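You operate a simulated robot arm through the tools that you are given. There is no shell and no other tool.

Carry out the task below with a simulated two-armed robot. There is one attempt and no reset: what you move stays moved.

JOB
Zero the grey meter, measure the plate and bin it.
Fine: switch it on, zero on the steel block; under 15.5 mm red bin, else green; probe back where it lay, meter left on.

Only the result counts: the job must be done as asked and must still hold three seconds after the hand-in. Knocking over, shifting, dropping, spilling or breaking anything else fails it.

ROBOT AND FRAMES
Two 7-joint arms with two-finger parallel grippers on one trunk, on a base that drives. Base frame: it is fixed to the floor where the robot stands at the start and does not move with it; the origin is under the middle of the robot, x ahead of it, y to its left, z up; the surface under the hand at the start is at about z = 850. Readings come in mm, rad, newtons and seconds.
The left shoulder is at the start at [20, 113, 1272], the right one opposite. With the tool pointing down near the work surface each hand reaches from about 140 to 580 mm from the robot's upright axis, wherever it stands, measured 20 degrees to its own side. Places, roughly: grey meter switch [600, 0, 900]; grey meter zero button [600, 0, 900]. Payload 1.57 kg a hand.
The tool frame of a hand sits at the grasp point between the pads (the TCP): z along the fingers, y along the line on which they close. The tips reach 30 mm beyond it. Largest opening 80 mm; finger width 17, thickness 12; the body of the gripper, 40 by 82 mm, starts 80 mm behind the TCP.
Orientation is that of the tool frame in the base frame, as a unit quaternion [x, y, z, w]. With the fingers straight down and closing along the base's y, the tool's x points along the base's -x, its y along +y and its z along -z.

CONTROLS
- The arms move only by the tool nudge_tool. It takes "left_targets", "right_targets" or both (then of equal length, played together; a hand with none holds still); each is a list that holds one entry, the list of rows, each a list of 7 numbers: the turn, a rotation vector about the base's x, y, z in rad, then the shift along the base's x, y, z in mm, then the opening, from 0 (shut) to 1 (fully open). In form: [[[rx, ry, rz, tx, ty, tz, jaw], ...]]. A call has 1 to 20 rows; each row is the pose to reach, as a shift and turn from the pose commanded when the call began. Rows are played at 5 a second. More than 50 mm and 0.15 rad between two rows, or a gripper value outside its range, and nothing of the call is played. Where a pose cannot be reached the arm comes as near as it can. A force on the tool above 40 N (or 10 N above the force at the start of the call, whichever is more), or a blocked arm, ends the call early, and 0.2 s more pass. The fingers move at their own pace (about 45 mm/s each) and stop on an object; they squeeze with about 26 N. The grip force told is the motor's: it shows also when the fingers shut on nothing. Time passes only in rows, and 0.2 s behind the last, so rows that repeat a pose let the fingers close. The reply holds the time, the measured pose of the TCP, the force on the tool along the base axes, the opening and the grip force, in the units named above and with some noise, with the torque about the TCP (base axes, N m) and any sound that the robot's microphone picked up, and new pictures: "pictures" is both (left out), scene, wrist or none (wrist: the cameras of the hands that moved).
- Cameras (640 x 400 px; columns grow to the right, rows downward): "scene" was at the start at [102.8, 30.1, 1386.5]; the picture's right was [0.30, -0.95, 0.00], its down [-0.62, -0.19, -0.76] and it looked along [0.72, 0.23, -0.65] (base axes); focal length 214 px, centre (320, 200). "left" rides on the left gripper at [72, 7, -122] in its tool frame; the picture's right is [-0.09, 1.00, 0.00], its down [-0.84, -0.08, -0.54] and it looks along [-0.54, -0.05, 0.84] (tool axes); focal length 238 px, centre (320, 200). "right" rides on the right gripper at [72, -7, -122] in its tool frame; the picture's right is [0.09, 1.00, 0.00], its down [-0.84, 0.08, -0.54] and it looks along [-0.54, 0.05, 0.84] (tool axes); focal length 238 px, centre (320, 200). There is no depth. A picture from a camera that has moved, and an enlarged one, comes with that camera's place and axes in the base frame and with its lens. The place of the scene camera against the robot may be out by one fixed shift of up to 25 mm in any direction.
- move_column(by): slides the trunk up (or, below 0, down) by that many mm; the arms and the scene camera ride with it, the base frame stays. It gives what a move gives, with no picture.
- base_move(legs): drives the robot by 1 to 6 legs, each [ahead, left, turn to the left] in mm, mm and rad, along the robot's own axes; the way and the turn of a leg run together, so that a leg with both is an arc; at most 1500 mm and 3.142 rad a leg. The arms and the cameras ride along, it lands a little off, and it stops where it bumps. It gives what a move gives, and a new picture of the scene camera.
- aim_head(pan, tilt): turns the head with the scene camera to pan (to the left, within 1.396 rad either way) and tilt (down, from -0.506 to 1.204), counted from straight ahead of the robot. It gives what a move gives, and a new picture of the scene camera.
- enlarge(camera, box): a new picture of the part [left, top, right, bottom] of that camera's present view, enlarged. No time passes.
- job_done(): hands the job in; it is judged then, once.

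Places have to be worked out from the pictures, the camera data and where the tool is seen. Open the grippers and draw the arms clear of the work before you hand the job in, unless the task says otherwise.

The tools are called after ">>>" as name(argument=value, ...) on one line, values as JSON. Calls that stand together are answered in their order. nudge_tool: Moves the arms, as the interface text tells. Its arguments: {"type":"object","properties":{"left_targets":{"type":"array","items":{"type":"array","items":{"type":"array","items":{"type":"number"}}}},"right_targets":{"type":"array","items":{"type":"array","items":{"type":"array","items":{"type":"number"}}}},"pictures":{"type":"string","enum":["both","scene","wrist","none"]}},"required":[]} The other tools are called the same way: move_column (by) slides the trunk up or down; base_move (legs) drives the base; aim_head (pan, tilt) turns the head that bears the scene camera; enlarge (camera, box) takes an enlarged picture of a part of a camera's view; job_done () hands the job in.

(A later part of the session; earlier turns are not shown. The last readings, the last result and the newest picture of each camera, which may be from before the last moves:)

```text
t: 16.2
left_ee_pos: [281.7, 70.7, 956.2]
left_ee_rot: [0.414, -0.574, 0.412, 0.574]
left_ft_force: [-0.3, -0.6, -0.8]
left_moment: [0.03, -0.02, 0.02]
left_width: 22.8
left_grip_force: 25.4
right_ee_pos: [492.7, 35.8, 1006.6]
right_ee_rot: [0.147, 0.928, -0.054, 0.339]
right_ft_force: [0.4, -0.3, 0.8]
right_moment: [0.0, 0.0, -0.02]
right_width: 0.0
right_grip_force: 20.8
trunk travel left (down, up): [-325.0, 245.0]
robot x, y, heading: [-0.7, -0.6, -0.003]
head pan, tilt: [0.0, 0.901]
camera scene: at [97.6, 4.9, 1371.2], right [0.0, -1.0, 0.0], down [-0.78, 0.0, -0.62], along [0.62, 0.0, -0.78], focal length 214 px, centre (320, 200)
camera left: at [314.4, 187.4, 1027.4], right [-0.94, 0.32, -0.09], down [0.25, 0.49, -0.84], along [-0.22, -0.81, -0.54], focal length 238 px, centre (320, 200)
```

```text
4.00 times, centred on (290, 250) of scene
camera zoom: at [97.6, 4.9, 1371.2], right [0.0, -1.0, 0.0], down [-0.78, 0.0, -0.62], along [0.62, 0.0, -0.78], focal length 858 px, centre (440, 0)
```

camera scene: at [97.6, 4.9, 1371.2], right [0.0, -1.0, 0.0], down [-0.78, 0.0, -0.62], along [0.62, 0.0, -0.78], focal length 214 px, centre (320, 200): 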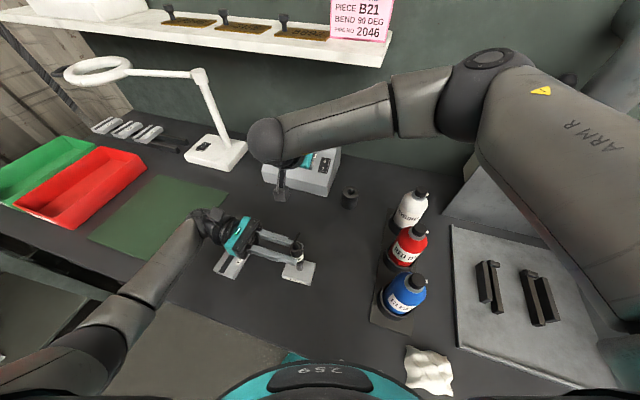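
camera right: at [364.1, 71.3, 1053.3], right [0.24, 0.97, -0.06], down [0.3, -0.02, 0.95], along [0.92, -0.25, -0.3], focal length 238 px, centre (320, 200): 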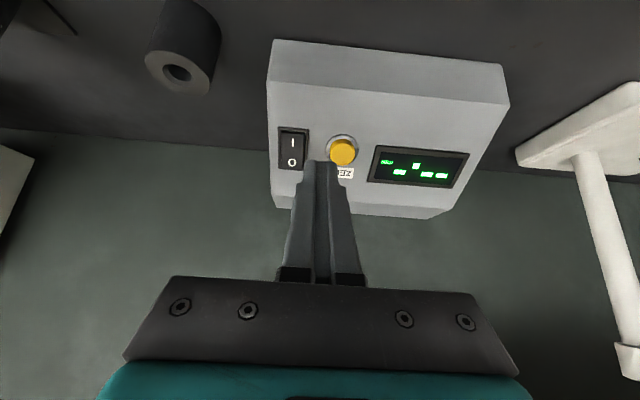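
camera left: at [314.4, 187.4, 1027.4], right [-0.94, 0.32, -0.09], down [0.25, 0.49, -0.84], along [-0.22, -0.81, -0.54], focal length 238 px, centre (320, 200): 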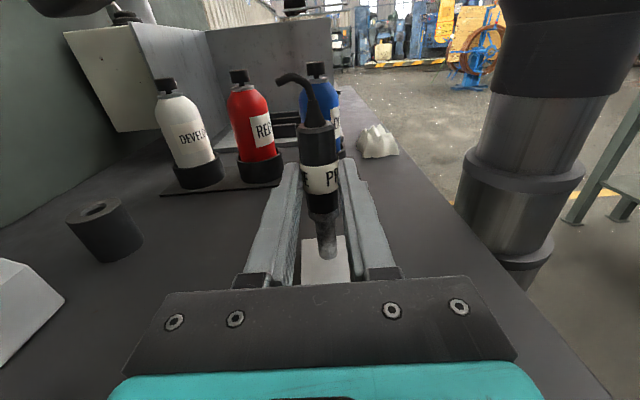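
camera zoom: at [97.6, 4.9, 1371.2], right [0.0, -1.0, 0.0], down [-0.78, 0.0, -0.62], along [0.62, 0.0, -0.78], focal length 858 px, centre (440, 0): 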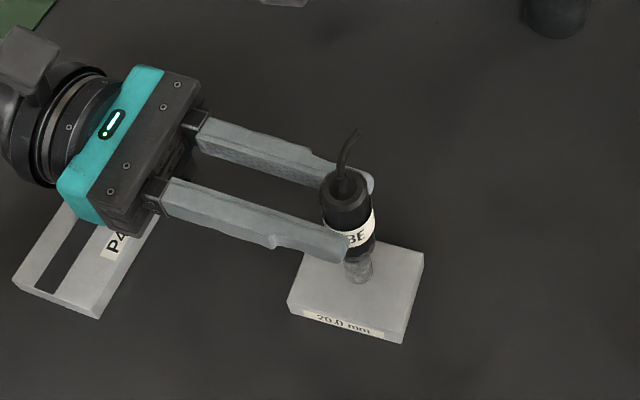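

The tip is just over the block's centre. I'll lower it in small steps until there is light contact.

>>> nudge_tool(left_targets=[[[0, 0, 0, 0, 0, -2, 0], [0, 0, 0, 0, 0, -4, 0], [0, 0, 0, 0, 0, -5.5, 0], [0, 0, 0, 0, 0, -5.5, 0]]], pictures="wrist")

>>> enlarge(camera="right", box=[240, 60, 520, 260])

>>> enlarge(camera="left", box=[240, 200, 400, 300])

```text
t: 17.2
left_ee_pos: [281.1, 70.0, 951.0]
left_ee_rot: [0.414, -0.574, 0.412, 0.574]
left_ft_force: [1.0, -0.4, -0.6]
left_moment: [0.01, -0.01, -0.03]
left_width: 22.9
left_grip_force: 25.6
right_ee_pos: [492.6, 36.8, 1006.0]
right_ee_rot: [0.147, 0.928, -0.053, 0.339]
right_ft_force: [0.1, 0.0, 0.4]
right_moment: [0.0, 0.02, 0.0]
right_width: 0.0
right_grip_force: 21.4
trunk travel left (down, up): [-325.0, 245.0]
robot x, y, heading: [0.4, 1.3, -0.005]
head pan, tilt: [0.0, 0.901]
camera left: at [314.0, 187.1, 1021.7], right [-0.94, 0.32, -0.09], down [0.25, 0.49, -0.84], along [-0.22, -0.81, -0.54], focal length 238 px, centre (320, 200)
```

left: 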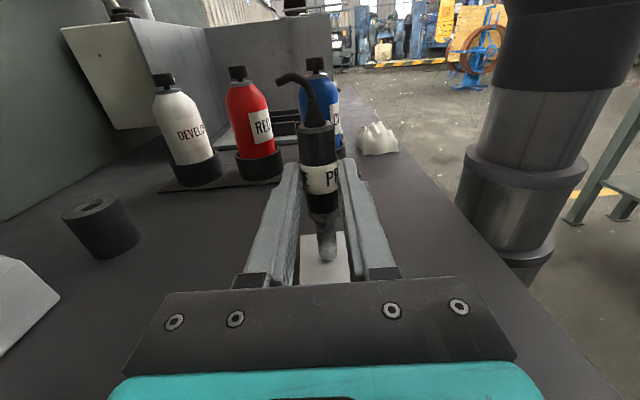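

```text
2.00 times, centred on (380, 160) of right
camera zoom: at [364.3, 70.4, 1053.2], right [0.24, 0.97, -0.06], down [0.3, -0.02, 0.95], along [0.92, -0.25, -0.3], focal length 477 px, centre (200, 280)
```

zoom: 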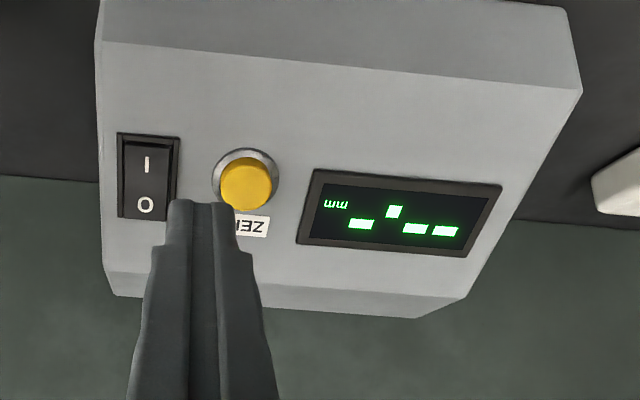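

```text
4.00 times, centred on (320, 250) of left
camera zoom: at [314.0, 187.1, 1021.7], right [-0.94, 0.32, -0.09], down [0.25, 0.49, -0.84], along [-0.22, -0.81, -0.54], focal length 953 px, centre (320, 0)
```

zoom: 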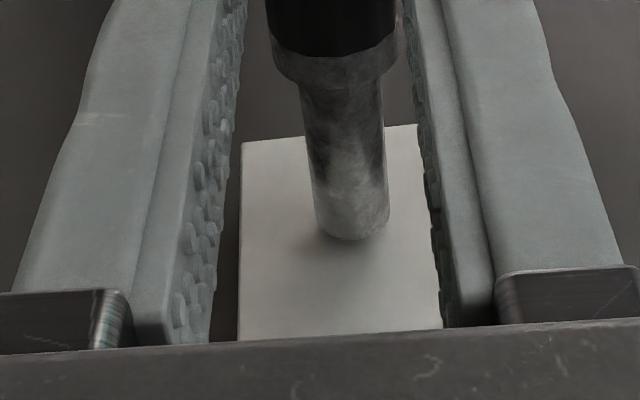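

There is no contact yet, though the tip's shadow is closing up. I'll keep going down in 1 mm steps.

>>> nudge_tool(left_targets=[[[0, 0, 0, 0, 0, -1, 0], [0, 0, 0, 0, 0, -2, 0], [0, 0, 0, 0, 0, -2.5, 0]]], pictures="wrist")

>>> enlarge(camera="right", box=[240, 60, 520, 260])

>>> enlarge(camera="left", box=[240, 200, 400, 300])

```text
t: 18.0
left_ee_pos: [281.7, 69.9, 947.8]
left_ee_rot: [0.413, -0.573, 0.412, 0.575]
left_ft_force: [-1.1, 0.4, 1.4]
left_moment: [0.01, 0.05, 0.01]
left_width: 22.9
left_grip_force: 26.2
right_ee_pos: [492.6, 35.9, 1007.4]
right_ee_rot: [0.147, 0.928, -0.052, 0.338]
right_ft_force: [0.1, 0.3, 0.4]
right_moment: [0.01, 0.0, -0.01]
right_width: 0.0
right_grip_force: 21.7
trunk travel left (down, up): [-325.0, 245.0]
robot x, y, heading: [-3.9, 1.2, 0.001]
head pan, tilt: [0.0, 0.901]
camera left: at [314.0, 187.5, 1019.4], right [-0.94, 0.32, -0.09], down [0.25, 0.49, -0.84], along [-0.22, -0.81, -0.54], focal length 238 px, centre (320, 200)
```

left: 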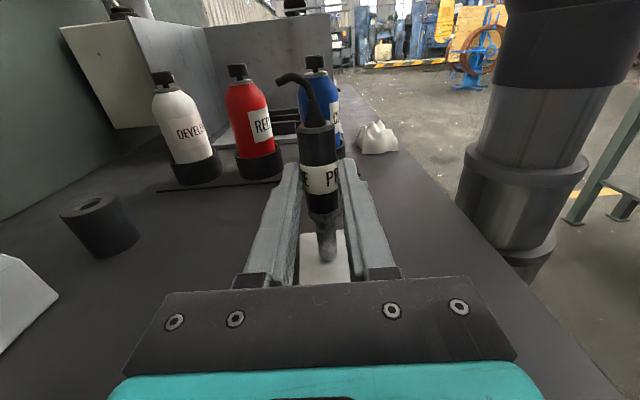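

```text
2.00 times, centred on (380, 160) of right
camera zoom: at [364.2, 70.4, 1053.3], right [0.24, 0.97, -0.06], down [0.3, -0.02, 0.95], along [0.92, -0.25, -0.3], focal length 477 px, centre (200, 280)
```

zoom: 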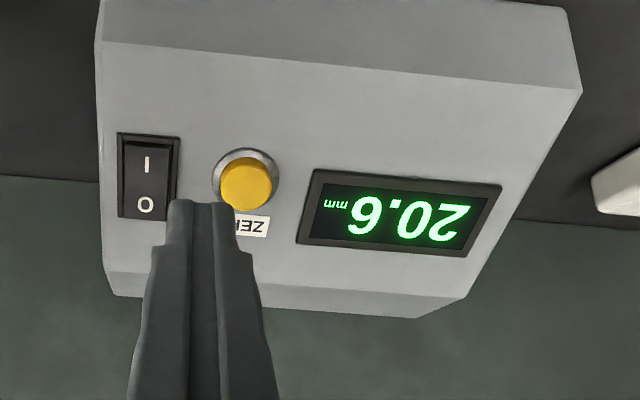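

```text
4.00 times, centred on (320, 250) of left
camera zoom: at [314.0, 187.5, 1019.4], right [-0.94, 0.32, -0.09], down [0.25, 0.49, -0.84], along [-0.22, -0.81, -0.54], focal length 953 px, centre (320, 0)
```

zoom: 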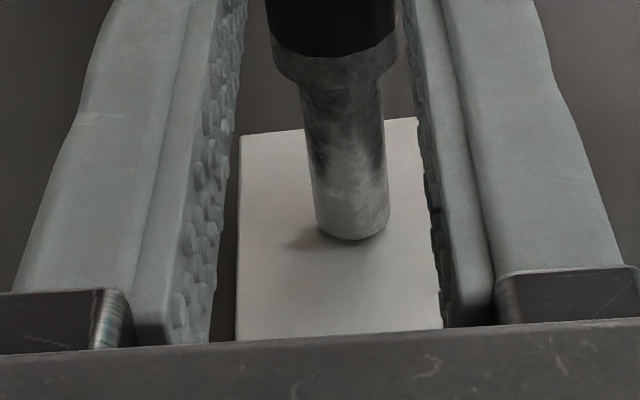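

There is light contact (1.4 N) and the display now shows about 20.6, so the offset needs zeroing. Keeping the probe on the block, I'll bring the right hand in line with the yellow button and stop about 4 mm off it.

>>> nudge_tool(left_targets=[[[0, 0, 0, 0, 0, -0.5, 0], [0, 0, 0, 0, 0, -0.5, 0], [0, 0, 0, 0, 0, -0.5, 0], [0, 0, 0, 0, 0, -0.5, 0]]], right_targets=[[[0, 0, 0, 18.4, 6.6, -8, 0], [0, 0, 0, 36.7, 13.2, -16, 0], [0, 0, 0, 48, 9.5, -30, 0], [0, 0, 0, 58.8, 5.9, -43.4, 0]]], pictures="both")

>>> enlarge(camera="right", box=[240, 60, 520, 260])

```text
t: 19.0
left_ee_pos: [281.2, 70.2, 948.1]
left_ee_rot: [0.413, -0.574, 0.413, 0.574]
left_ft_force: [0.5, 1.2, 8.1]
left_moment: [-0.11, 0.01, -0.02]
left_width: 22.5
left_grip_force: 26.1
right_ee_pos: [552.5, 42.3, 964.1]
right_ee_rot: [0.147, 0.928, -0.054, 0.338]
right_ft_force: [-1.2, 1.2, 1.7]
right_moment: [0.03, -0.03, -0.02]
right_width: 0.0
right_grip_force: 21.1
trunk travel left (down, up): [-325.0, 245.0]
robot x, y, heading: [-2.7, -3.6, -0.003]
head pan, tilt: [0.0, 0.901]
heard: click
camera scene: at [96.8, 4.9, 1371.4], right [0.0, -1.0, 0.0], down [-0.78, 0.0, -0.62], along [0.62, 0.0, -0.78], focal length 214 px, centre (320, 200)
camera right: at [423.6, 77.3, 1009.8], right [0.24, 0.97, -0.06], down [0.3, -0.02, 0.95], along [0.92, -0.25, -0.29], focal length 238 px, centre (320, 200)
camera left: at [313.7, 187.3, 1019.4], right [-0.94, 0.32, -0.09], down [0.25, 0.49, -0.84], along [-0.22, -0.81, -0.54], focal length 238 px, centre (320, 200)
```

scene: 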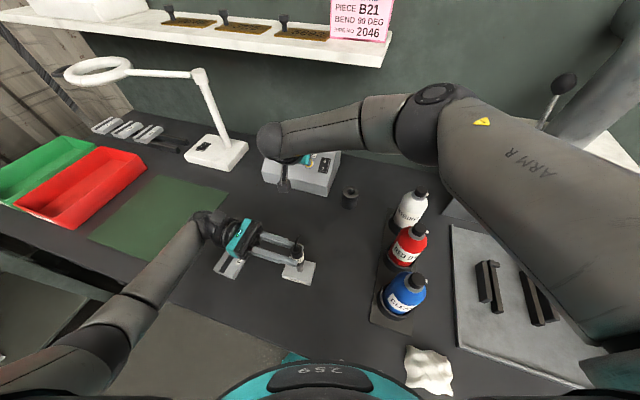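
right: 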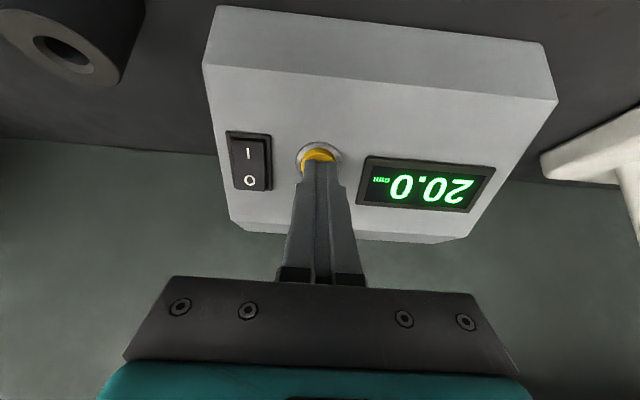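
left: 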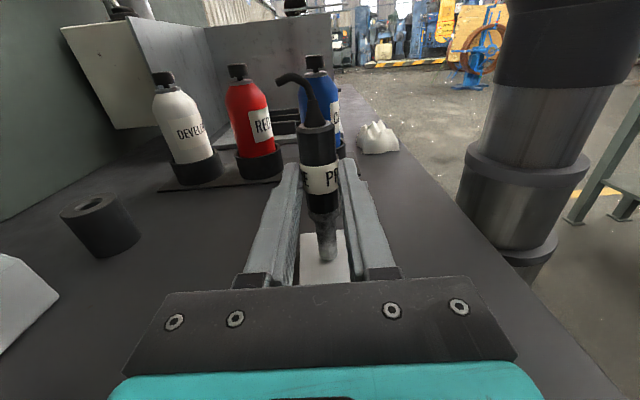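

```text
2.00 times, centred on (380, 160) of right
camera zoom: at [423.6, 77.3, 1009.8], right [0.24, 0.97, -0.06], down [0.3, -0.02, 0.95], along [0.92, -0.25, -0.29], focal length 477 px, centre (200, 280)
```

zoom: 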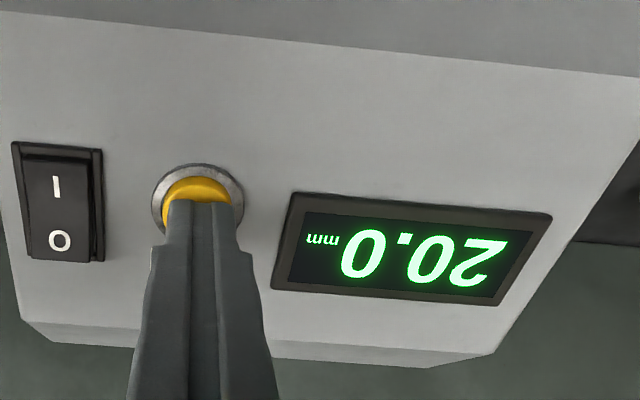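

I heard a click and the display reads 20.0, so the zero took while the probe was on the block. I'll back the right hand off the button and lift the probe off the block.

>>> nudge_tool(left_targets=[[[0, 0, 0, 0, 0, 0, 0], [0, 0, 0, 0, 0, 0.5, 0], [0, 0, 0, 0, 0, 15, 0], [0, 0, 0, 0, 0, 45, 0]]], right_targets=[[[0, 0, 0, -12, 4, 15, 0], [0, 0, 0, -25, 8, 31, 0], [0, 0, 0, -37, 12, 46, 0], [0, 0, 0, -43, 14, 53, 0]]], pictures="both")

>>> enlarge(camera="right", box=[240, 60, 520, 260])

>>> enlarge(camera="scene", box=[190, 200, 350, 300])

```text
t: 20.0
left_ee_pos: [280.4, 69.7, 991.5]
left_ee_rot: [0.414, -0.574, 0.411, 0.575]
left_ft_force: [-0.1, 0.2, 0.0]
left_moment: [0.03, -0.02, -0.02]
left_width: 22.8
left_grip_force: 26.6
right_ee_pos: [508.0, 56.1, 1016.3]
right_ee_rot: [0.146, 0.928, -0.053, 0.338]
right_ft_force: [0.1, -0.2, -0.6]
right_moment: [0.03, 0.0, 0.0]
right_width: 0.0
right_grip_force: 21.6
trunk travel left (down, up): [-325.0, 245.0]
robot x, y, heading: [-2.4, -1.0, -0.003]
head pan, tilt: [0.0, 0.901]
camera scene: at [97.6, 4.9, 1371.2], right [0.0, -1.0, 0.0], down [-0.78, 0.0, -0.62], along [0.62, 0.0, -0.78], focal length 214 px, centre (320, 200)
camera right: at [380.5, 90.6, 1062.5], right [0.24, 0.97, -0.06], down [0.3, -0.02, 0.95], along [0.92, -0.25, -0.3], focal length 238 px, centre (320, 200)
camera left: at [313.8, 187.2, 1063.3], right [-0.94, 0.32, -0.09], down [0.24, 0.49, -0.84], along [-0.22, -0.81, -0.54], focal length 238 px, centre (320, 200)
```

scene: 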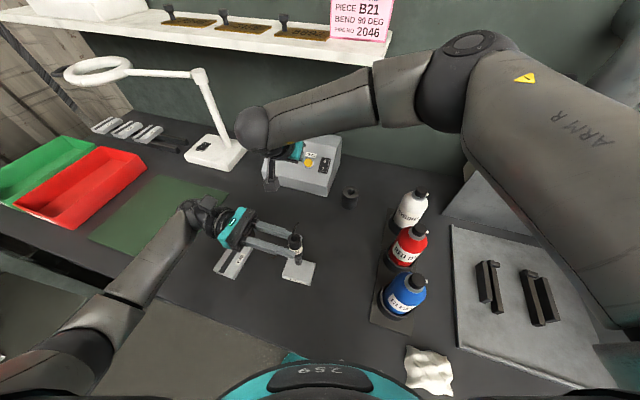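
right: 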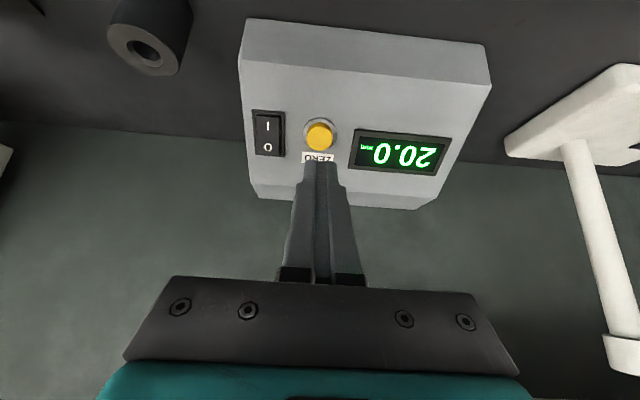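
left: 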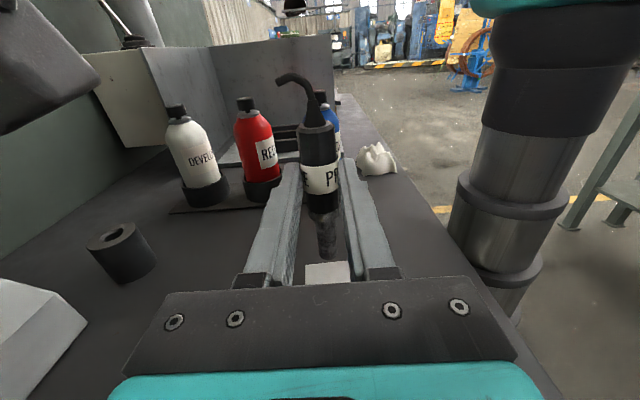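

```text
2.00 times, centred on (380, 160) of right
camera zoom: at [380.5, 90.6, 1062.5], right [0.24, 0.97, -0.06], down [0.3, -0.02, 0.95], along [0.92, -0.25, -0.3], focal length 477 px, centre (200, 280)
```

zoom: 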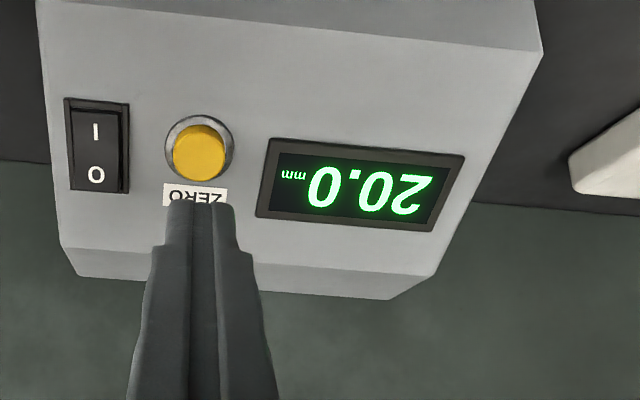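

```text
4.00 times, centred on (270, 250) of scene
camera zoom: at [97.6, 4.9, 1371.2], right [0.0, -1.0, 0.0], down [-0.78, 0.0, -0.62], along [0.62, 0.0, -0.78], focal length 858 px, centre (520, 0)
```

zoom: 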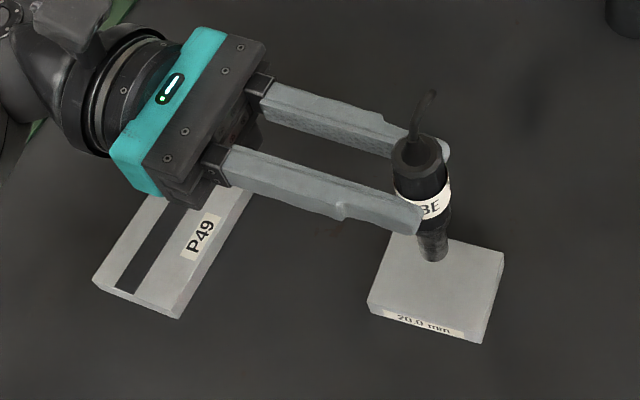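

The display still shows 20.0, now zeroed. I'll carry the probe across to the plate's bare steel near its robot-side end at about (276, 210), clear of the dark stripe and the label.

>>> nudge_tool(left_targets=[[[0, 0, 0, 0.4, 40, 0, 0], [0, 0, 0, 0.8, 80, 0, 0], [0, 0, 0, 1.2, 120, 0, 0], [0, 0, 0, 1.6, 159.7, 0, 0], [0, 0, 0, 1.6, 159.7, -20, 0], [0, 0, 0, 1.6, 159.7, -37, 0], [0, 0, 0, 1.6, 159.7, -37, 0]]], pictures="both")

>>> enlarge(camera="left", box=[240, 200, 400, 300])

>>> enlarge(camera="scene", box=[160, 200, 320, 300])

```text
t: 21.6
left_ee_pos: [283.0, 229.5, 955.1]
left_ee_rot: [0.414, -0.574, 0.412, 0.574]
left_ft_force: [-0.2, -0.4, -1.4]
left_moment: [0.05, 0.02, 0.02]
left_width: 22.8
left_grip_force: 26.2
right_ee_pos: [510.5, 55.0, 1015.1]
right_ee_rot: [0.147, 0.928, -0.053, 0.339]
right_ft_force: [-0.2, 0.6, 0.3]
right_moment: [0.01, 0.0, -0.01]
right_width: 0.6
right_grip_force: 21.3
trunk travel left (down, up): [-325.0, 245.0]
robot x, y, heading: [0.7, 1.7, -0.004]
head pan, tilt: [0.0, 0.901]
camera scene: at [97.6, 4.9, 1371.2], right [0.0, -1.0, 0.0], down [-0.78, 0.0, -0.62], along [0.62, 0.0, -0.78], focal length 214 px, centre (320, 200)
camera left: at [316.3, 347.3, 1026.5], right [-0.94, 0.32, -0.09], down [0.25, 0.49, -0.84], along [-0.22, -0.81, -0.54], focal length 238 px, centre (320, 200)
```

scene: 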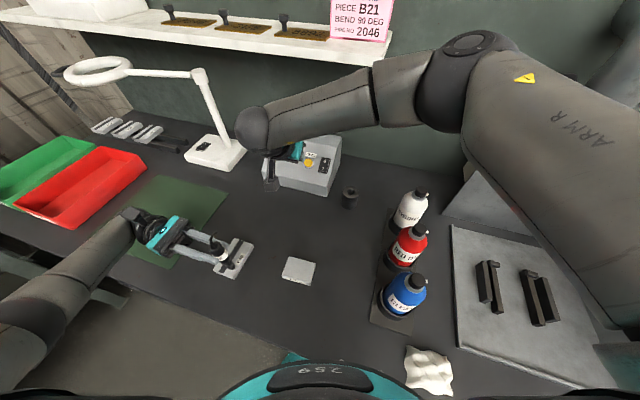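
left: 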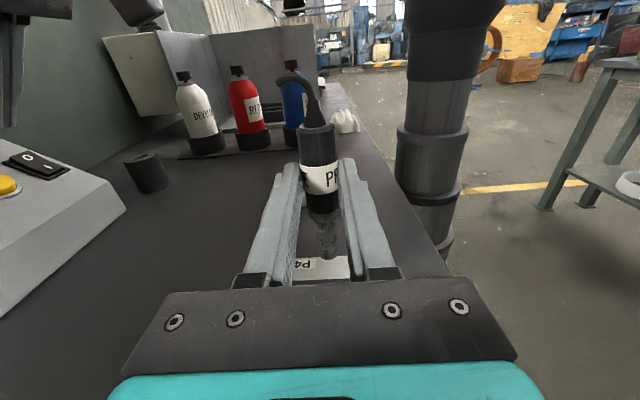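

```text
4.00 times, centred on (320, 250) of left
camera zoom: at [316.3, 347.3, 1026.5], right [-0.94, 0.32, -0.09], down [0.25, 0.49, -0.84], along [-0.22, -0.81, -0.54], focal length 953 px, centre (320, 0)
```

zoom: 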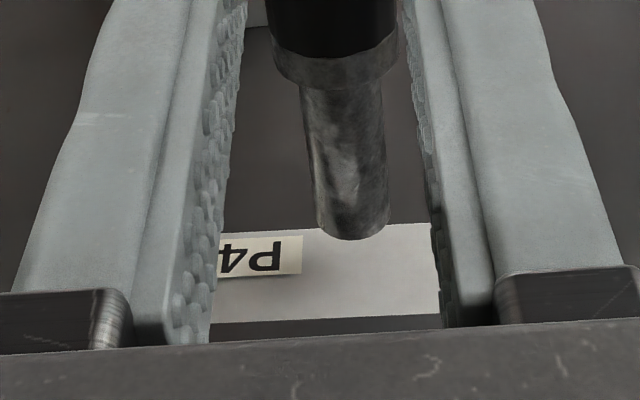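

```text
4.00 times, centred on (240, 250) of scene
camera zoom: at [97.6, 4.9, 1371.2], right [0.0, -1.0, 0.0], down [-0.78, 0.0, -0.62], along [0.62, 0.0, -0.78], focal length 858 px, centre (640, 0)
```

zoom: 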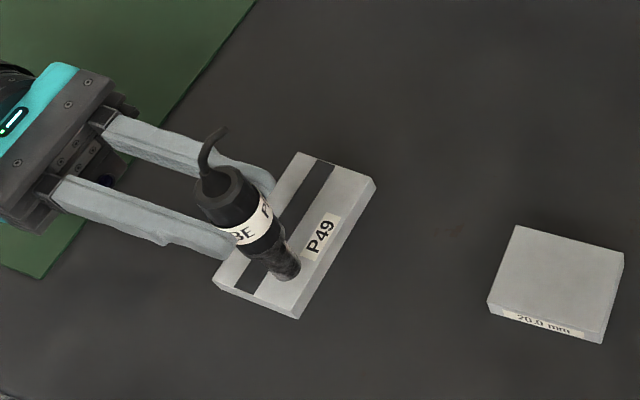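

The tip will land on bare steel between the plate's right edge and the stripe, clear of the label. I'll lower it in small steps.

>>> nudge_tool(left_targets=[[[0, 0, 0, 0, 0, -4, 0], [0, 0, 0, 0, 0, -8, 0], [0, 0, 0, 0, 0, -9.5, 0], [0, 0, 0, 0, 0, -10.5, 0], [0, 0, 0, 0, 0, -10.5, 0]]], pictures="wrist")

>>> enlarge(camera="right", box=[240, 60, 520, 260])

>>> enlarge(camera="left", box=[240, 200, 400, 300])

```text
t: 22.8
left_ee_pos: [283.1, 228.6, 944.9]
left_ee_rot: [0.413, -0.574, 0.413, 0.574]
left_ft_force: [0.2, 0.7, -1.5]
left_moment: [0.02, -0.01, 0.02]
left_width: 22.7
left_grip_force: 26.1
right_ee_pos: [510.2, 56.7, 1015.9]
right_ee_rot: [0.146, 0.928, -0.053, 0.339]
right_ft_force: [0.2, 0.0, 0.0]
right_moment: [0.0, 0.0, 0.02]
right_width: 0.1
right_grip_force: 21.8
trunk travel left (down, up): [-325.0, 245.0]
robot x, y, heading: [-1.2, 0.3, 0.006]
head pan, tilt: [0.0, 0.901]
camera left: at [316.1, 347.3, 1015.9], right [-0.94, 0.32, -0.09], down [0.25, 0.49, -0.84], along [-0.22, -0.81, -0.54], focal length 238 px, centre (320, 200)
```

left: 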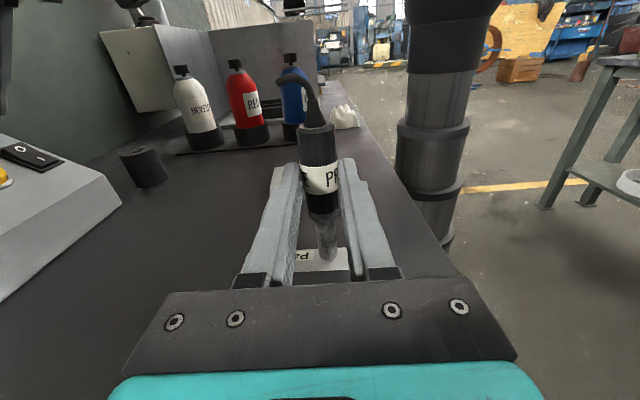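

```text
2.00 times, centred on (380, 160) of right
camera zoom: at [380.8, 90.5, 1062.4], right [0.24, 0.97, -0.06], down [0.3, -0.02, 0.95], along [0.92, -0.25, -0.3], focal length 477 px, centre (200, 280)
```

zoom: 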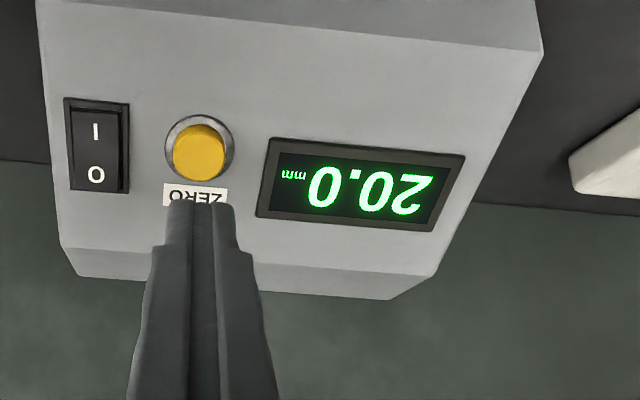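

```text
4.00 times, centred on (320, 250) of left
camera zoom: at [316.1, 347.3, 1015.9], right [-0.94, 0.32, -0.09], down [0.25, 0.49, -0.84], along [-0.22, -0.81, -0.54], focal length 953 px, centre (320, 0)
```

zoom: 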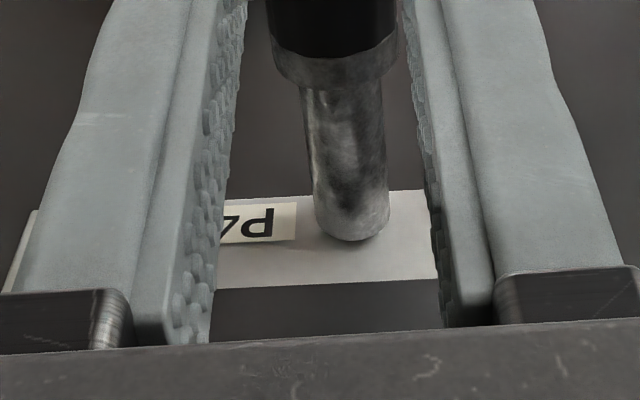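

There is still no contact, and the display still holds the old 20.0. I'll go down another couple of millimetres.

>>> nudge_tool(left_targets=[[[0, 0, 0, 0, 0, -0.8, 0], [0, 0, 0, 0, 0, -1.6, 0], [0, 0, 0, 0, 0, -2.3, 0]]], pictures="none")

>>> enlarge(camera="right", box=[240, 60, 520, 260])

>>> enlarge(camera="left", box=[240, 200, 400, 300])

```text
t: 23.6
left_ee_pos: [281.7, 229.6, 944.4]
left_ee_rot: [0.411, -0.574, 0.414, 0.574]
left_ft_force: [0.1, 3.5, 14.5]
left_moment: [-0.04, 0.07, -0.01]
left_width: 23.0
left_grip_force: 26.3
right_ee_pos: [508.0, 56.2, 1016.4]
right_ee_rot: [0.147, 0.928, -0.053, 0.338]
right_ft_force: [0.3, -0.1, 1.9]
right_moment: [-0.02, 0.02, -0.02]
right_width: 0.0
right_grip_force: 21.8
trunk travel left (down, up): [-325.0, 245.0]
robot x, y, heading: [0.7, -1.5, 0.003]
head pan, tilt: [0.0, 0.901]
```

```text
2.00 times, centred on (380, 160) of right
camera zoom: at [380.4, 90.6, 1062.7], right [0.24, 0.97, -0.06], down [0.3, -0.02, 0.95], along [0.92, -0.25, -0.29], focal length 477 px, centre (200, 280)
```

zoom: 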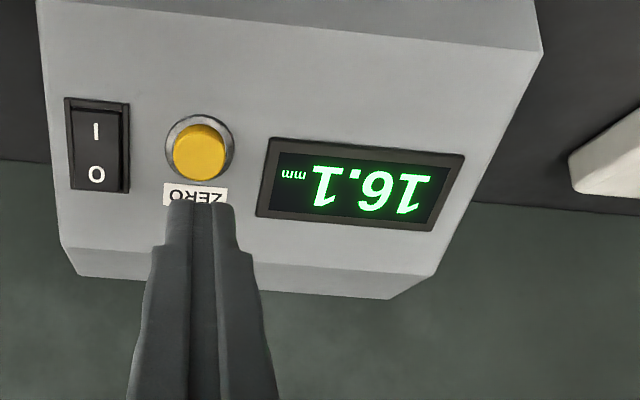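

```text
4.00 times, centred on (320, 250) of left
camera zoom: at [315.6, 347.7, 1015.3], right [-0.94, 0.32, -0.09], down [0.25, 0.49, -0.84], along [-0.22, -0.81, -0.54], focal length 953 px, centre (320, 0)
```

zoom: 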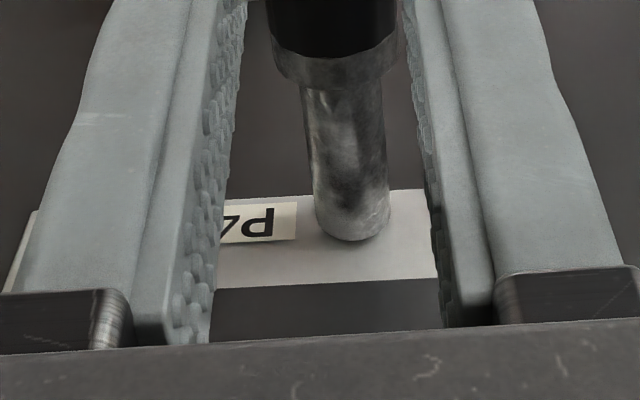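

The display shows 16.1 mm (it is upside down in this view), and the 4 mm difference in contact height from the 20 mm block agrees. I'll lift the probe, turn it level above where it lay on the mat, and move the right hand back so I can check the display from the scene camera.

>>> nudge_tool(left_targets=[[[0, 0, 0, 0, 0, 15, 0], [0, 0, 0, 0, 0, 45, 0], [0, 0, 0, 0, 0, 75, 0], [0.135, -0.0455, 0, 10.3, 18.5, 75, 0], [0.271, -0.091, 0, 20.5, 36.9, 75, 0], [0.406, -0.1365, 0, 30.8, 55.4, 75, 0], [0.542, -0.182, 0, 41.0, 73.9, 75, 0], [0.677, -0.2275, 0, 51.3, 92.4, 75, 0], [0.812, -0.273, 0, 61.6, 110.8, 75, 0], [0.948, -0.319, 0, 71.8, 129.3, 75, 0], [1.083, -0.364, 0, 82.1, 147.8, 75, 0], [1.219, -0.41, 0, 92.3, 166.2, 75, 0], [1.354, -0.455, 0, 102.6, 184.7, 75, 0], [1.489, -0.501, 0, 112.9, 203.2, 75, 0], [1.489, -0.501, 0, 112.9, 203.2, 75, 0]]], right_targets=[[[0.008, 0.05, 0.022, -10, 3, 13, 0], [0.016, 0.099, 0.043, -20, 0, 35, 0], [0.024, 0.149, 0.065, -28, -10, 53, 0], [0.031, 0.198, 0.086, -36, -20, 70, 0], [0.039, 0.248, 0.108, -44, -30, 88, 0], [0.047, 0.297, 0.129, -52, -40, 106, 0], [0.055, 0.347, 0.15, -60, -50, 123, 0], [0.063, 0.397, 0.172, -68, -60, 141, 0], [0.071, 0.446, 0.194, -76, -70, 158, 0], [0.079, 0.496, 0.215, -84, -80, 176, 0], [0.086, 0.545, 0.236, -91, -88, 194, 0], [0.094, 0.595, 0.258, -98, -96, 211, 0], [0.102, 0.644, 0.28, -104, -102, 228, 0], [0.11, 0.694, 0.301, -109, -106, 246, 0], [0.11, 0.694, 0.301, -109, -106, 246, 0]]], pictures="both")

>>> enlarge(camera="scene", box=[255, 120, 365, 200])

>>> enlarge(camera="left", box=[200, 60, 440, 260])

```text
t: 26.8
left_ee_pos: [395.0, 432.5, 1016.8]
left_ee_rot: [-0.584, 0.811, 0.0, 0.001]
left_ft_force: [-0.3, -0.8, -0.1]
left_moment: [0.01, 0.0, -0.01]
left_width: 22.8
left_grip_force: 25.2
right_ee_pos: [400.0, -52.1, 1262.5]
right_ee_rot: [0.0, 1.0, 0.0, -0.001]
right_ft_force: [-0.2, -0.2, 0.5]
right_moment: [-0.01, 0.01, 0.02]
right_width: 0.0
right_grip_force: 21.6
trunk travel left (down, up): [-325.0, 245.0]
robot x, y, heading: [-0.0, -1.0, 0.001]
head pan, tilt: [0.0, 0.901]
camera scene: at [97.6, 4.9, 1371.2], right [0.0, -1.0, 0.0], down [-0.78, 0.0, -0.62], along [0.62, 0.0, -0.78], focal length 214 px, centre (320, 200)
camera right: at [329.0, -57.7, 1384.3], right [-0.09, 1.0, 0.0], down [0.84, 0.08, 0.54], along [0.54, 0.05, -0.84], focal length 238 px, centre (320, 200)
camera left: at [366.5, 366.4, 1138.7], right [-0.91, 0.4, 0.0], down [0.34, 0.77, 0.54], along [0.22, 0.5, -0.84], focal length 238 px, centre (320, 200)
```

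scene: 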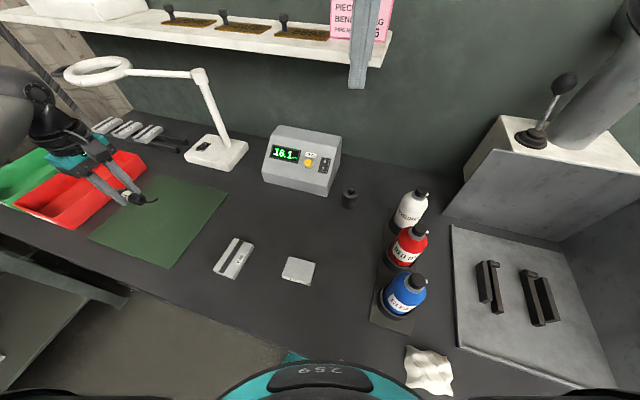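
right: 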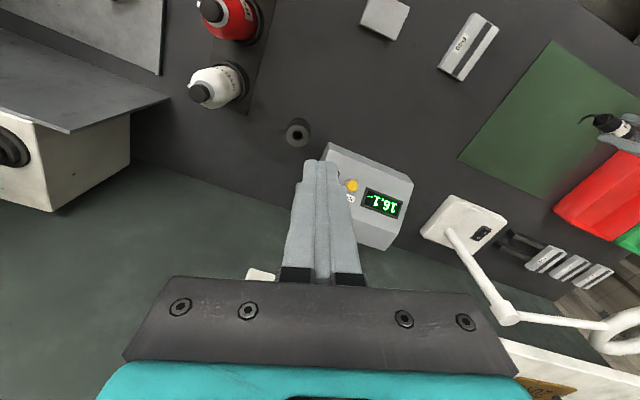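
left: 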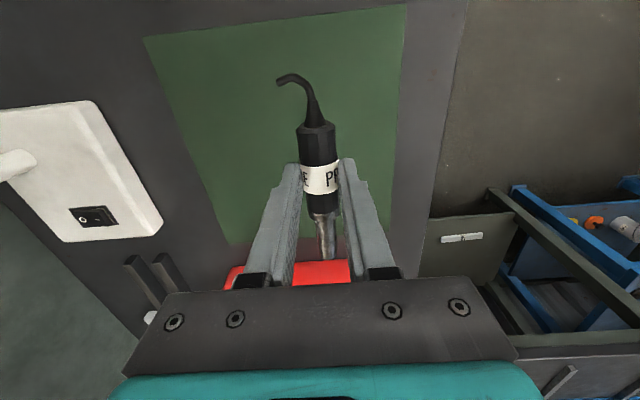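

```text
5.00 times, centred on (310, 160) of scene
camera zoom: at [97.6, 4.9, 1371.2], right [0.0, -1.0, 0.0], down [-0.78, 0.0, -0.62], along [0.62, 0.0, -0.78], focal length 1072 px, centre (370, 400)
```

zoom: 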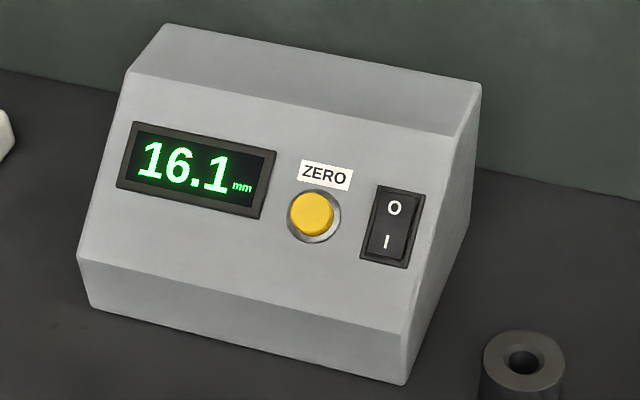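

```text
2.00 times, centred on (320, 160) of left
camera zoom: at [366.5, 366.4, 1138.7], right [-0.91, 0.4, 0.0], down [0.34, 0.77, 0.54], along [0.22, 0.5, -0.84], focal length 477 px, centre (320, 280)
```

zoom: 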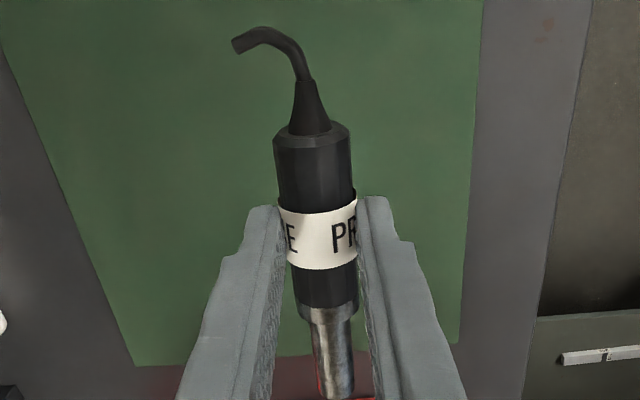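

The scene view confirms 16.1 mm, which is over 15.5, so the plate goes in the green bin. I'll lower the probe back onto its original spot on the mat.

>>> nudge_tool(left_targets=[[[0, 0, 0, 0, 0, -40, 0], [0, 0, 0, 0, 0, -80, 0], [0, 0, 0, 0, 0, -115, 0], [0, 0, 0, 0, 0, -127, 0], [0, 0, 0, 0, 0, -130, 0], [0, 0, 0, 0, 0, -131.2, 0]]], pictures="wrist")

```text
t: 28.2
left_ee_pos: [395.6, 432.4, 886.3]
left_ee_rot: [-0.584, 0.812, -0.001, 0.001]
left_ft_force: [0.0, -0.5, -0.6]
left_moment: [0.02, 0.02, 0.01]
left_width: 23.0
left_grip_force: 25.7
right_ee_pos: [400.4, -51.3, 1262.1]
right_ee_rot: [0.0, 1.0, 0.0, 0.0]
right_ft_force: [0.0, 0.0, 0.1]
right_moment: [-0.01, 0.0, 0.04]
right_width: 0.0
right_grip_force: 21.8
trunk travel left (down, up): [-325.0, 245.0]
robot x, y, heading: [-0.3, -1.0, -0.004]
head pan, tilt: [0.0, 0.901]
camera left: at [367.0, 366.4, 1007.8], right [-0.92, 0.4, 0.0], down [0.34, 0.77, 0.54], along [0.22, 0.5, -0.84], focal length 238 px, centre (320, 200)
```

left: 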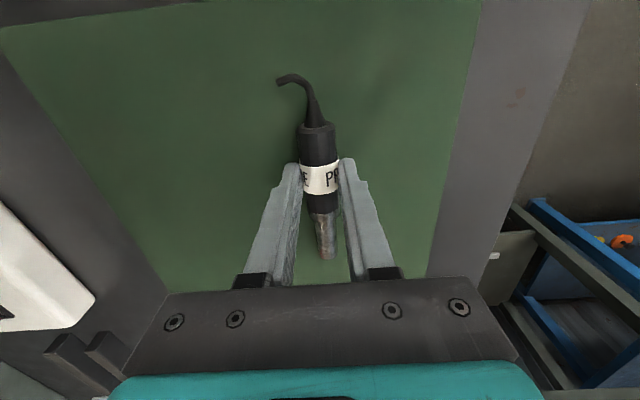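

The view matches the one at pick-up, and no contact force shows yet. I'll go down 0.8 mm more and then open the fingers.

>>> nudge_tool(left_targets=[[[0, 0, 0, 0, 0, -0.5, 0], [0, 0, 0, 0, 0, -0.8, 0], [0, 0, 0, 0, 0, -0.8, 0.35], [0, 0, 0, 0, 0, -0.8, 0.6], [0, 0, 0, 0, 0, -0.8, 1], [0, 0, 0, 0, 0, -0.8, 1], [0, 0, 0, 0, 0, -0.8, 1]]], pictures="wrist")

>>> enlarge(camera="left", box=[200, 60, 440, 260])

```text
t: 29.8
left_ee_pos: [395.6, 433.3, 884.9]
left_ee_rot: [-0.585, 0.811, 0.001, 0.001]
left_ft_force: [-0.2, -0.3, 0.4]
left_moment: [0.0, 0.0, 0.0]
left_width: 80.1
left_grip_force: 0.1
right_ee_pos: [400.6, -50.7, 1262.0]
right_ee_rot: [0.0, 1.0, 0.001, 0.0]
right_ft_force: [-0.7, -0.3, -0.1]
right_moment: [-0.01, 0.02, -0.03]
right_width: 0.1
right_grip_force: 21.5
trunk travel left (down, up): [-325.0, 245.0]
robot x, y, heading: [-1.2, -0.7, -0.001]
head pan, tilt: [0.0, 0.901]
camera left: at [367.0, 366.4, 1006.8], right [-0.92, 0.4, 0.0], down [0.34, 0.77, 0.54], along [0.22, 0.5, -0.84], focal length 238 px, centre (320, 200)
```

left: 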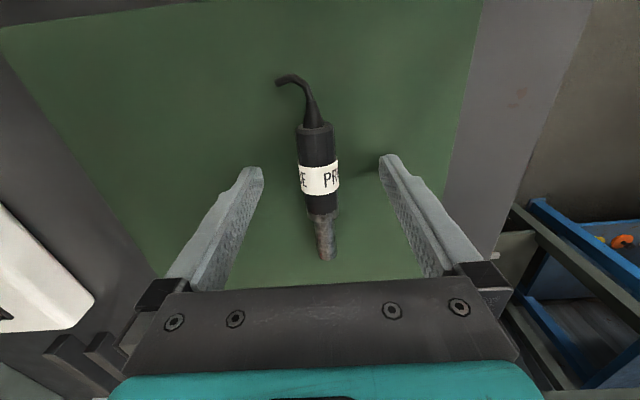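

```text
2.00 times, centred on (320, 160) of left
camera zoom: at [367.0, 366.4, 1006.8], right [-0.92, 0.4, 0.0], down [0.34, 0.77, 0.54], along [0.22, 0.5, -0.84], focal length 477 px, centre (320, 280)
```

zoom: 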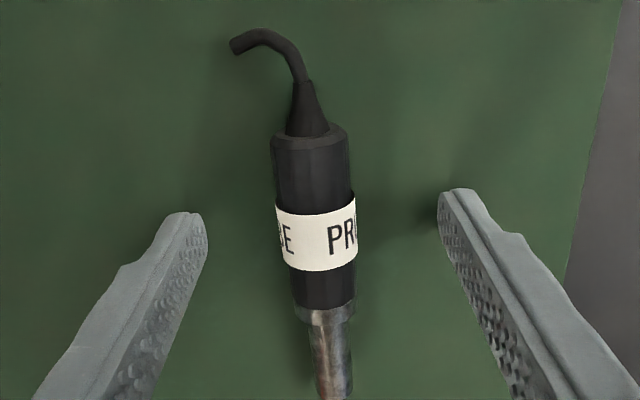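

The probe is back within about 2 mm of where it lay. I'll lift clear, turn the left hand so it closes across the plate's short side, and stop above the plate's centre at about (307, 216).

>>> nudge_tool(left_targets=[[[0, 0, 0, 0, 0, 40, 1], [0, 0, 0, 0, 0, 80, 1], [0, 0, 0, 0, 0, 104, 1], [0, 0, -0.144, -8, -19.7, 104, 1], [0, 0, -0.288, -16, -39.4, 104, 1], [0, 0, -0.431, -24, -59.1, 104, 1], [0, 0, -0.575, -32, -78.8, 104, 1], [0, 0, -0.719, -40, -98.5, 104, 1], [0, 0, -0.863, -48, -118.2, 104, 1], [0, 0, -1.007, -56, -138, 104, 1], [0, 0, -1.15, -64, -157.7, 104, 1], [0, 0, -1.294, -72, -177.4, 104, 1], [0, 0, -1.438, -80, -197, 104, 1], [0, 0, -1.582, -87.8, -216.8, 104, 1], [0, 0, -1.582, -87.8, -216.8, 104, 1]]], pictures="both")

>>> enlarge(camera="left", box=[200, 60, 440, 260])

>>> enlarge(camera="scene", box=[0, 120, 240, 300])

```text
t: 33.0
left_ee_pos: [307.4, 216.0, 989.7]
left_ee_rot: [0.168, 0.986, 0.0, -0.001]
left_ft_force: [0.4, 0.0, 0.1]
left_moment: [-0.01, -0.03, 0.02]
left_width: 79.8
left_grip_force: 0.0
right_ee_pos: [400.4, -51.1, 1263.1]
right_ee_rot: [0.0, 1.0, 0.0, 0.0]
right_ft_force: [-0.7, 0.4, 1.3]
right_moment: [0.0, 0.01, 0.02]
right_width: 0.0
right_grip_force: 21.4
trunk travel left (down, up): [-325.0, 245.0]
robot x, y, heading: [-0.1, 0.3, -0.001]
head pan, tilt: [0.0, 0.901]
camera scene: at [97.6, 5.0, 1371.2], right [0.0, -1.0, 0.0], down [-0.78, 0.0, -0.62], along [0.62, 0.0, -0.78], focal length 214 px, centre (320, 200)
camera left: at [242.5, 246.4, 1110.6], right [0.42, 0.91, 0.0], down [0.76, -0.35, 0.54], along [0.49, -0.23, -0.84], focal length 238 px, centre (320, 200)
```

scene: 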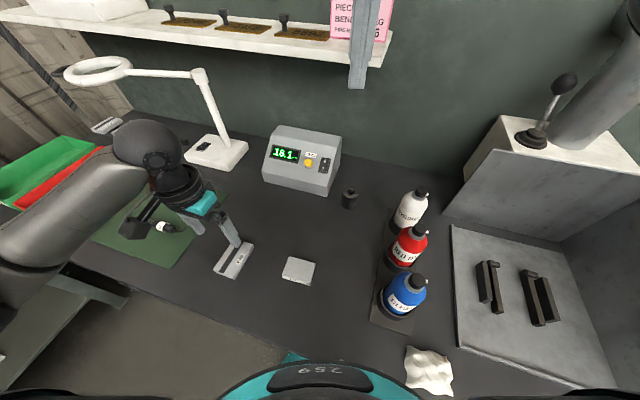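
left: 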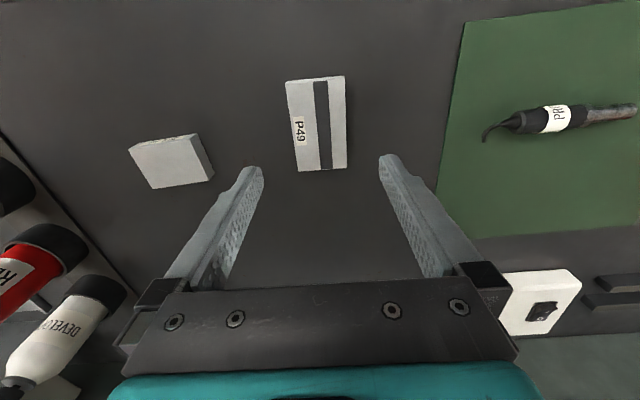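

```text
2.00 times, centred on (320, 160) of left
camera zoom: at [242.5, 246.4, 1110.6], right [0.42, 0.91, 0.0], down [0.76, -0.35, 0.54], along [0.49, -0.23, -0.84], focal length 477 px, centre (320, 280)
```

zoom: 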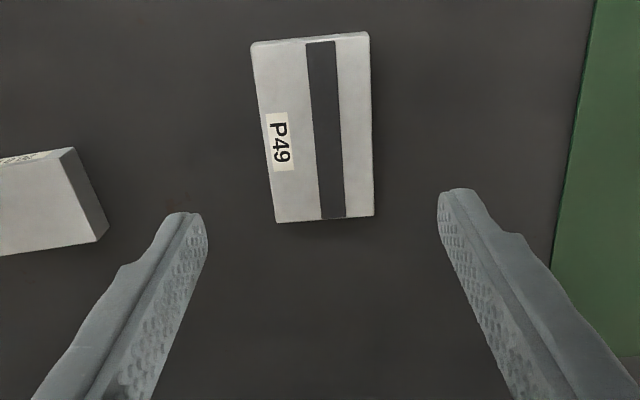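

```text
2.22 times, centred on (120, 210) of scene
camera zoom: at [97.6, 5.0, 1371.2], right [0.0, -1.0, 0.0], down [-0.78, 0.0, -0.62], along [0.62, 0.0, -0.78], focal length 477 px, centre (764, 178)
```

zoom: 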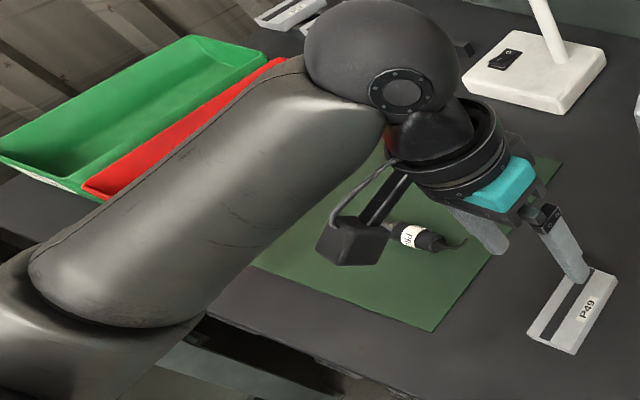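

From the wrist view, the plate's centre is at about (306, 215), its sides are about 91 × 54 mm, and it is turned about -20°. I'll lower the open fingers to either side of it.

>>> nudge_tool(left_targets=[[[0, 0, -0.008, -0.7, -0.6, -40, 1], [0, 0, -0.015, -1.3, -1.2, -75, 1], [0, 0, -0.015, -1.3, -1.2, -95, 1], [0, 0, -0.015, -1.3, -1.2, -103, 1], [0, 0, -0.015, -1.3, -1.2, -106.5, 1]]], pictures="wrist")

>>> enlarge(camera="left", box=[200, 60, 440, 260])

```text
t: 34.2
left_ee_pos: [306.3, 215.2, 882.9]
left_ee_rot: [0.174, 0.985, 0.0, -0.001]
left_ft_force: [-0.5, 0.7, 0.1]
left_moment: [-0.02, 0.0, 0.0]
left_width: 79.8
left_grip_force: 0.0
right_ee_pos: [400.4, -51.7, 1262.0]
right_ee_rot: [0.0, 1.0, 0.001, 0.0]
right_ft_force: [-0.6, 0.1, 0.3]
right_moment: [0.01, -0.04, -0.02]
right_width: 0.2
right_grip_force: 20.9
trunk travel left (down, up): [-325.0, 245.0]
robot x, y, heading: [3.5, -1.8, 0.005]
head pan, tilt: [0.0, 0.901]
camera left: at [241.8, 245.8, 1004.0], right [0.43, 0.9, 0.0], down [0.76, -0.36, 0.54], along [0.49, -0.23, -0.84], focal length 238 px, centre (320, 200)
```

left: 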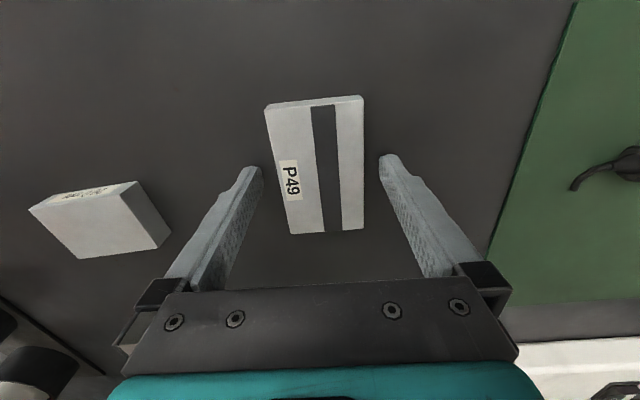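

```text
2.00 times, centred on (320, 160) of left
camera zoom: at [241.8, 245.8, 1004.0], right [0.43, 0.9, 0.0], down [0.76, -0.36, 0.54], along [0.49, -0.23, -0.84], focal length 477 px, centre (320, 280)
```

zoom: 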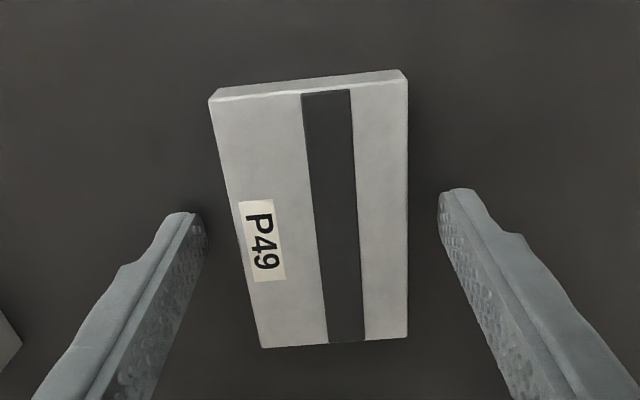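

The fingers are on both sides of the plate near its middle. I'll close on it.

>>> nudge_tool(left_targets=[[[0, 0, 0, 0, 0, 0, 0.6], [0, 0, 0, 0, 0, 0, 0.3], [0, 0, 0, 0, 0, 0, 0], [0, 0, 0, 0, 0, 0, 0], [0, 0, 0, 0, 0, 0, 0]]], pictures="wrist")

```text
t: 35.4
left_ee_pos: [307.2, 215.2, 883.0]
left_ee_rot: [0.174, 0.985, 0.0, 0.0]
left_ft_force: [0.3, 0.9, -0.7]
left_moment: [0.14, -0.14, 0.03]
left_width: 55.7
left_grip_force: 26.4
right_ee_pos: [400.4, -49.2, 1262.6]
right_ee_rot: [0.0, 1.0, 0.0, 0.0]
right_ft_force: [1.3, -0.2, -0.4]
right_moment: [0.01, 0.0, 0.0]
right_width: 0.0
right_grip_force: 20.7
trunk travel left (down, up): [-325.0, 245.0]
robot x, y, heading: [-2.1, 1.3, 0.001]
head pan, tilt: [0.0, 0.901]
camera left: at [241.9, 246.0, 1004.1], right [0.43, 0.9, 0.0], down [0.76, -0.36, 0.54], along [0.49, -0.23, -0.84], focal length 238 px, centre (320, 200)
```

left: 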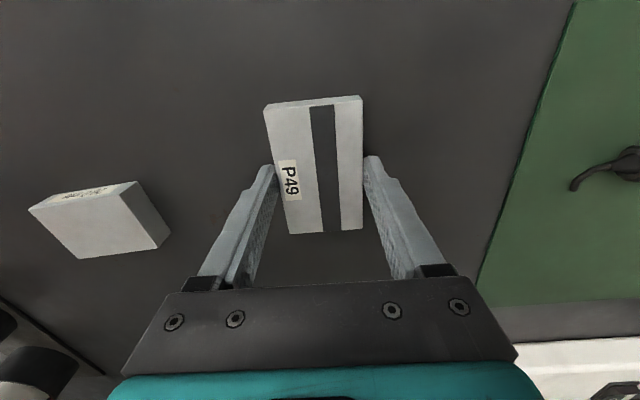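

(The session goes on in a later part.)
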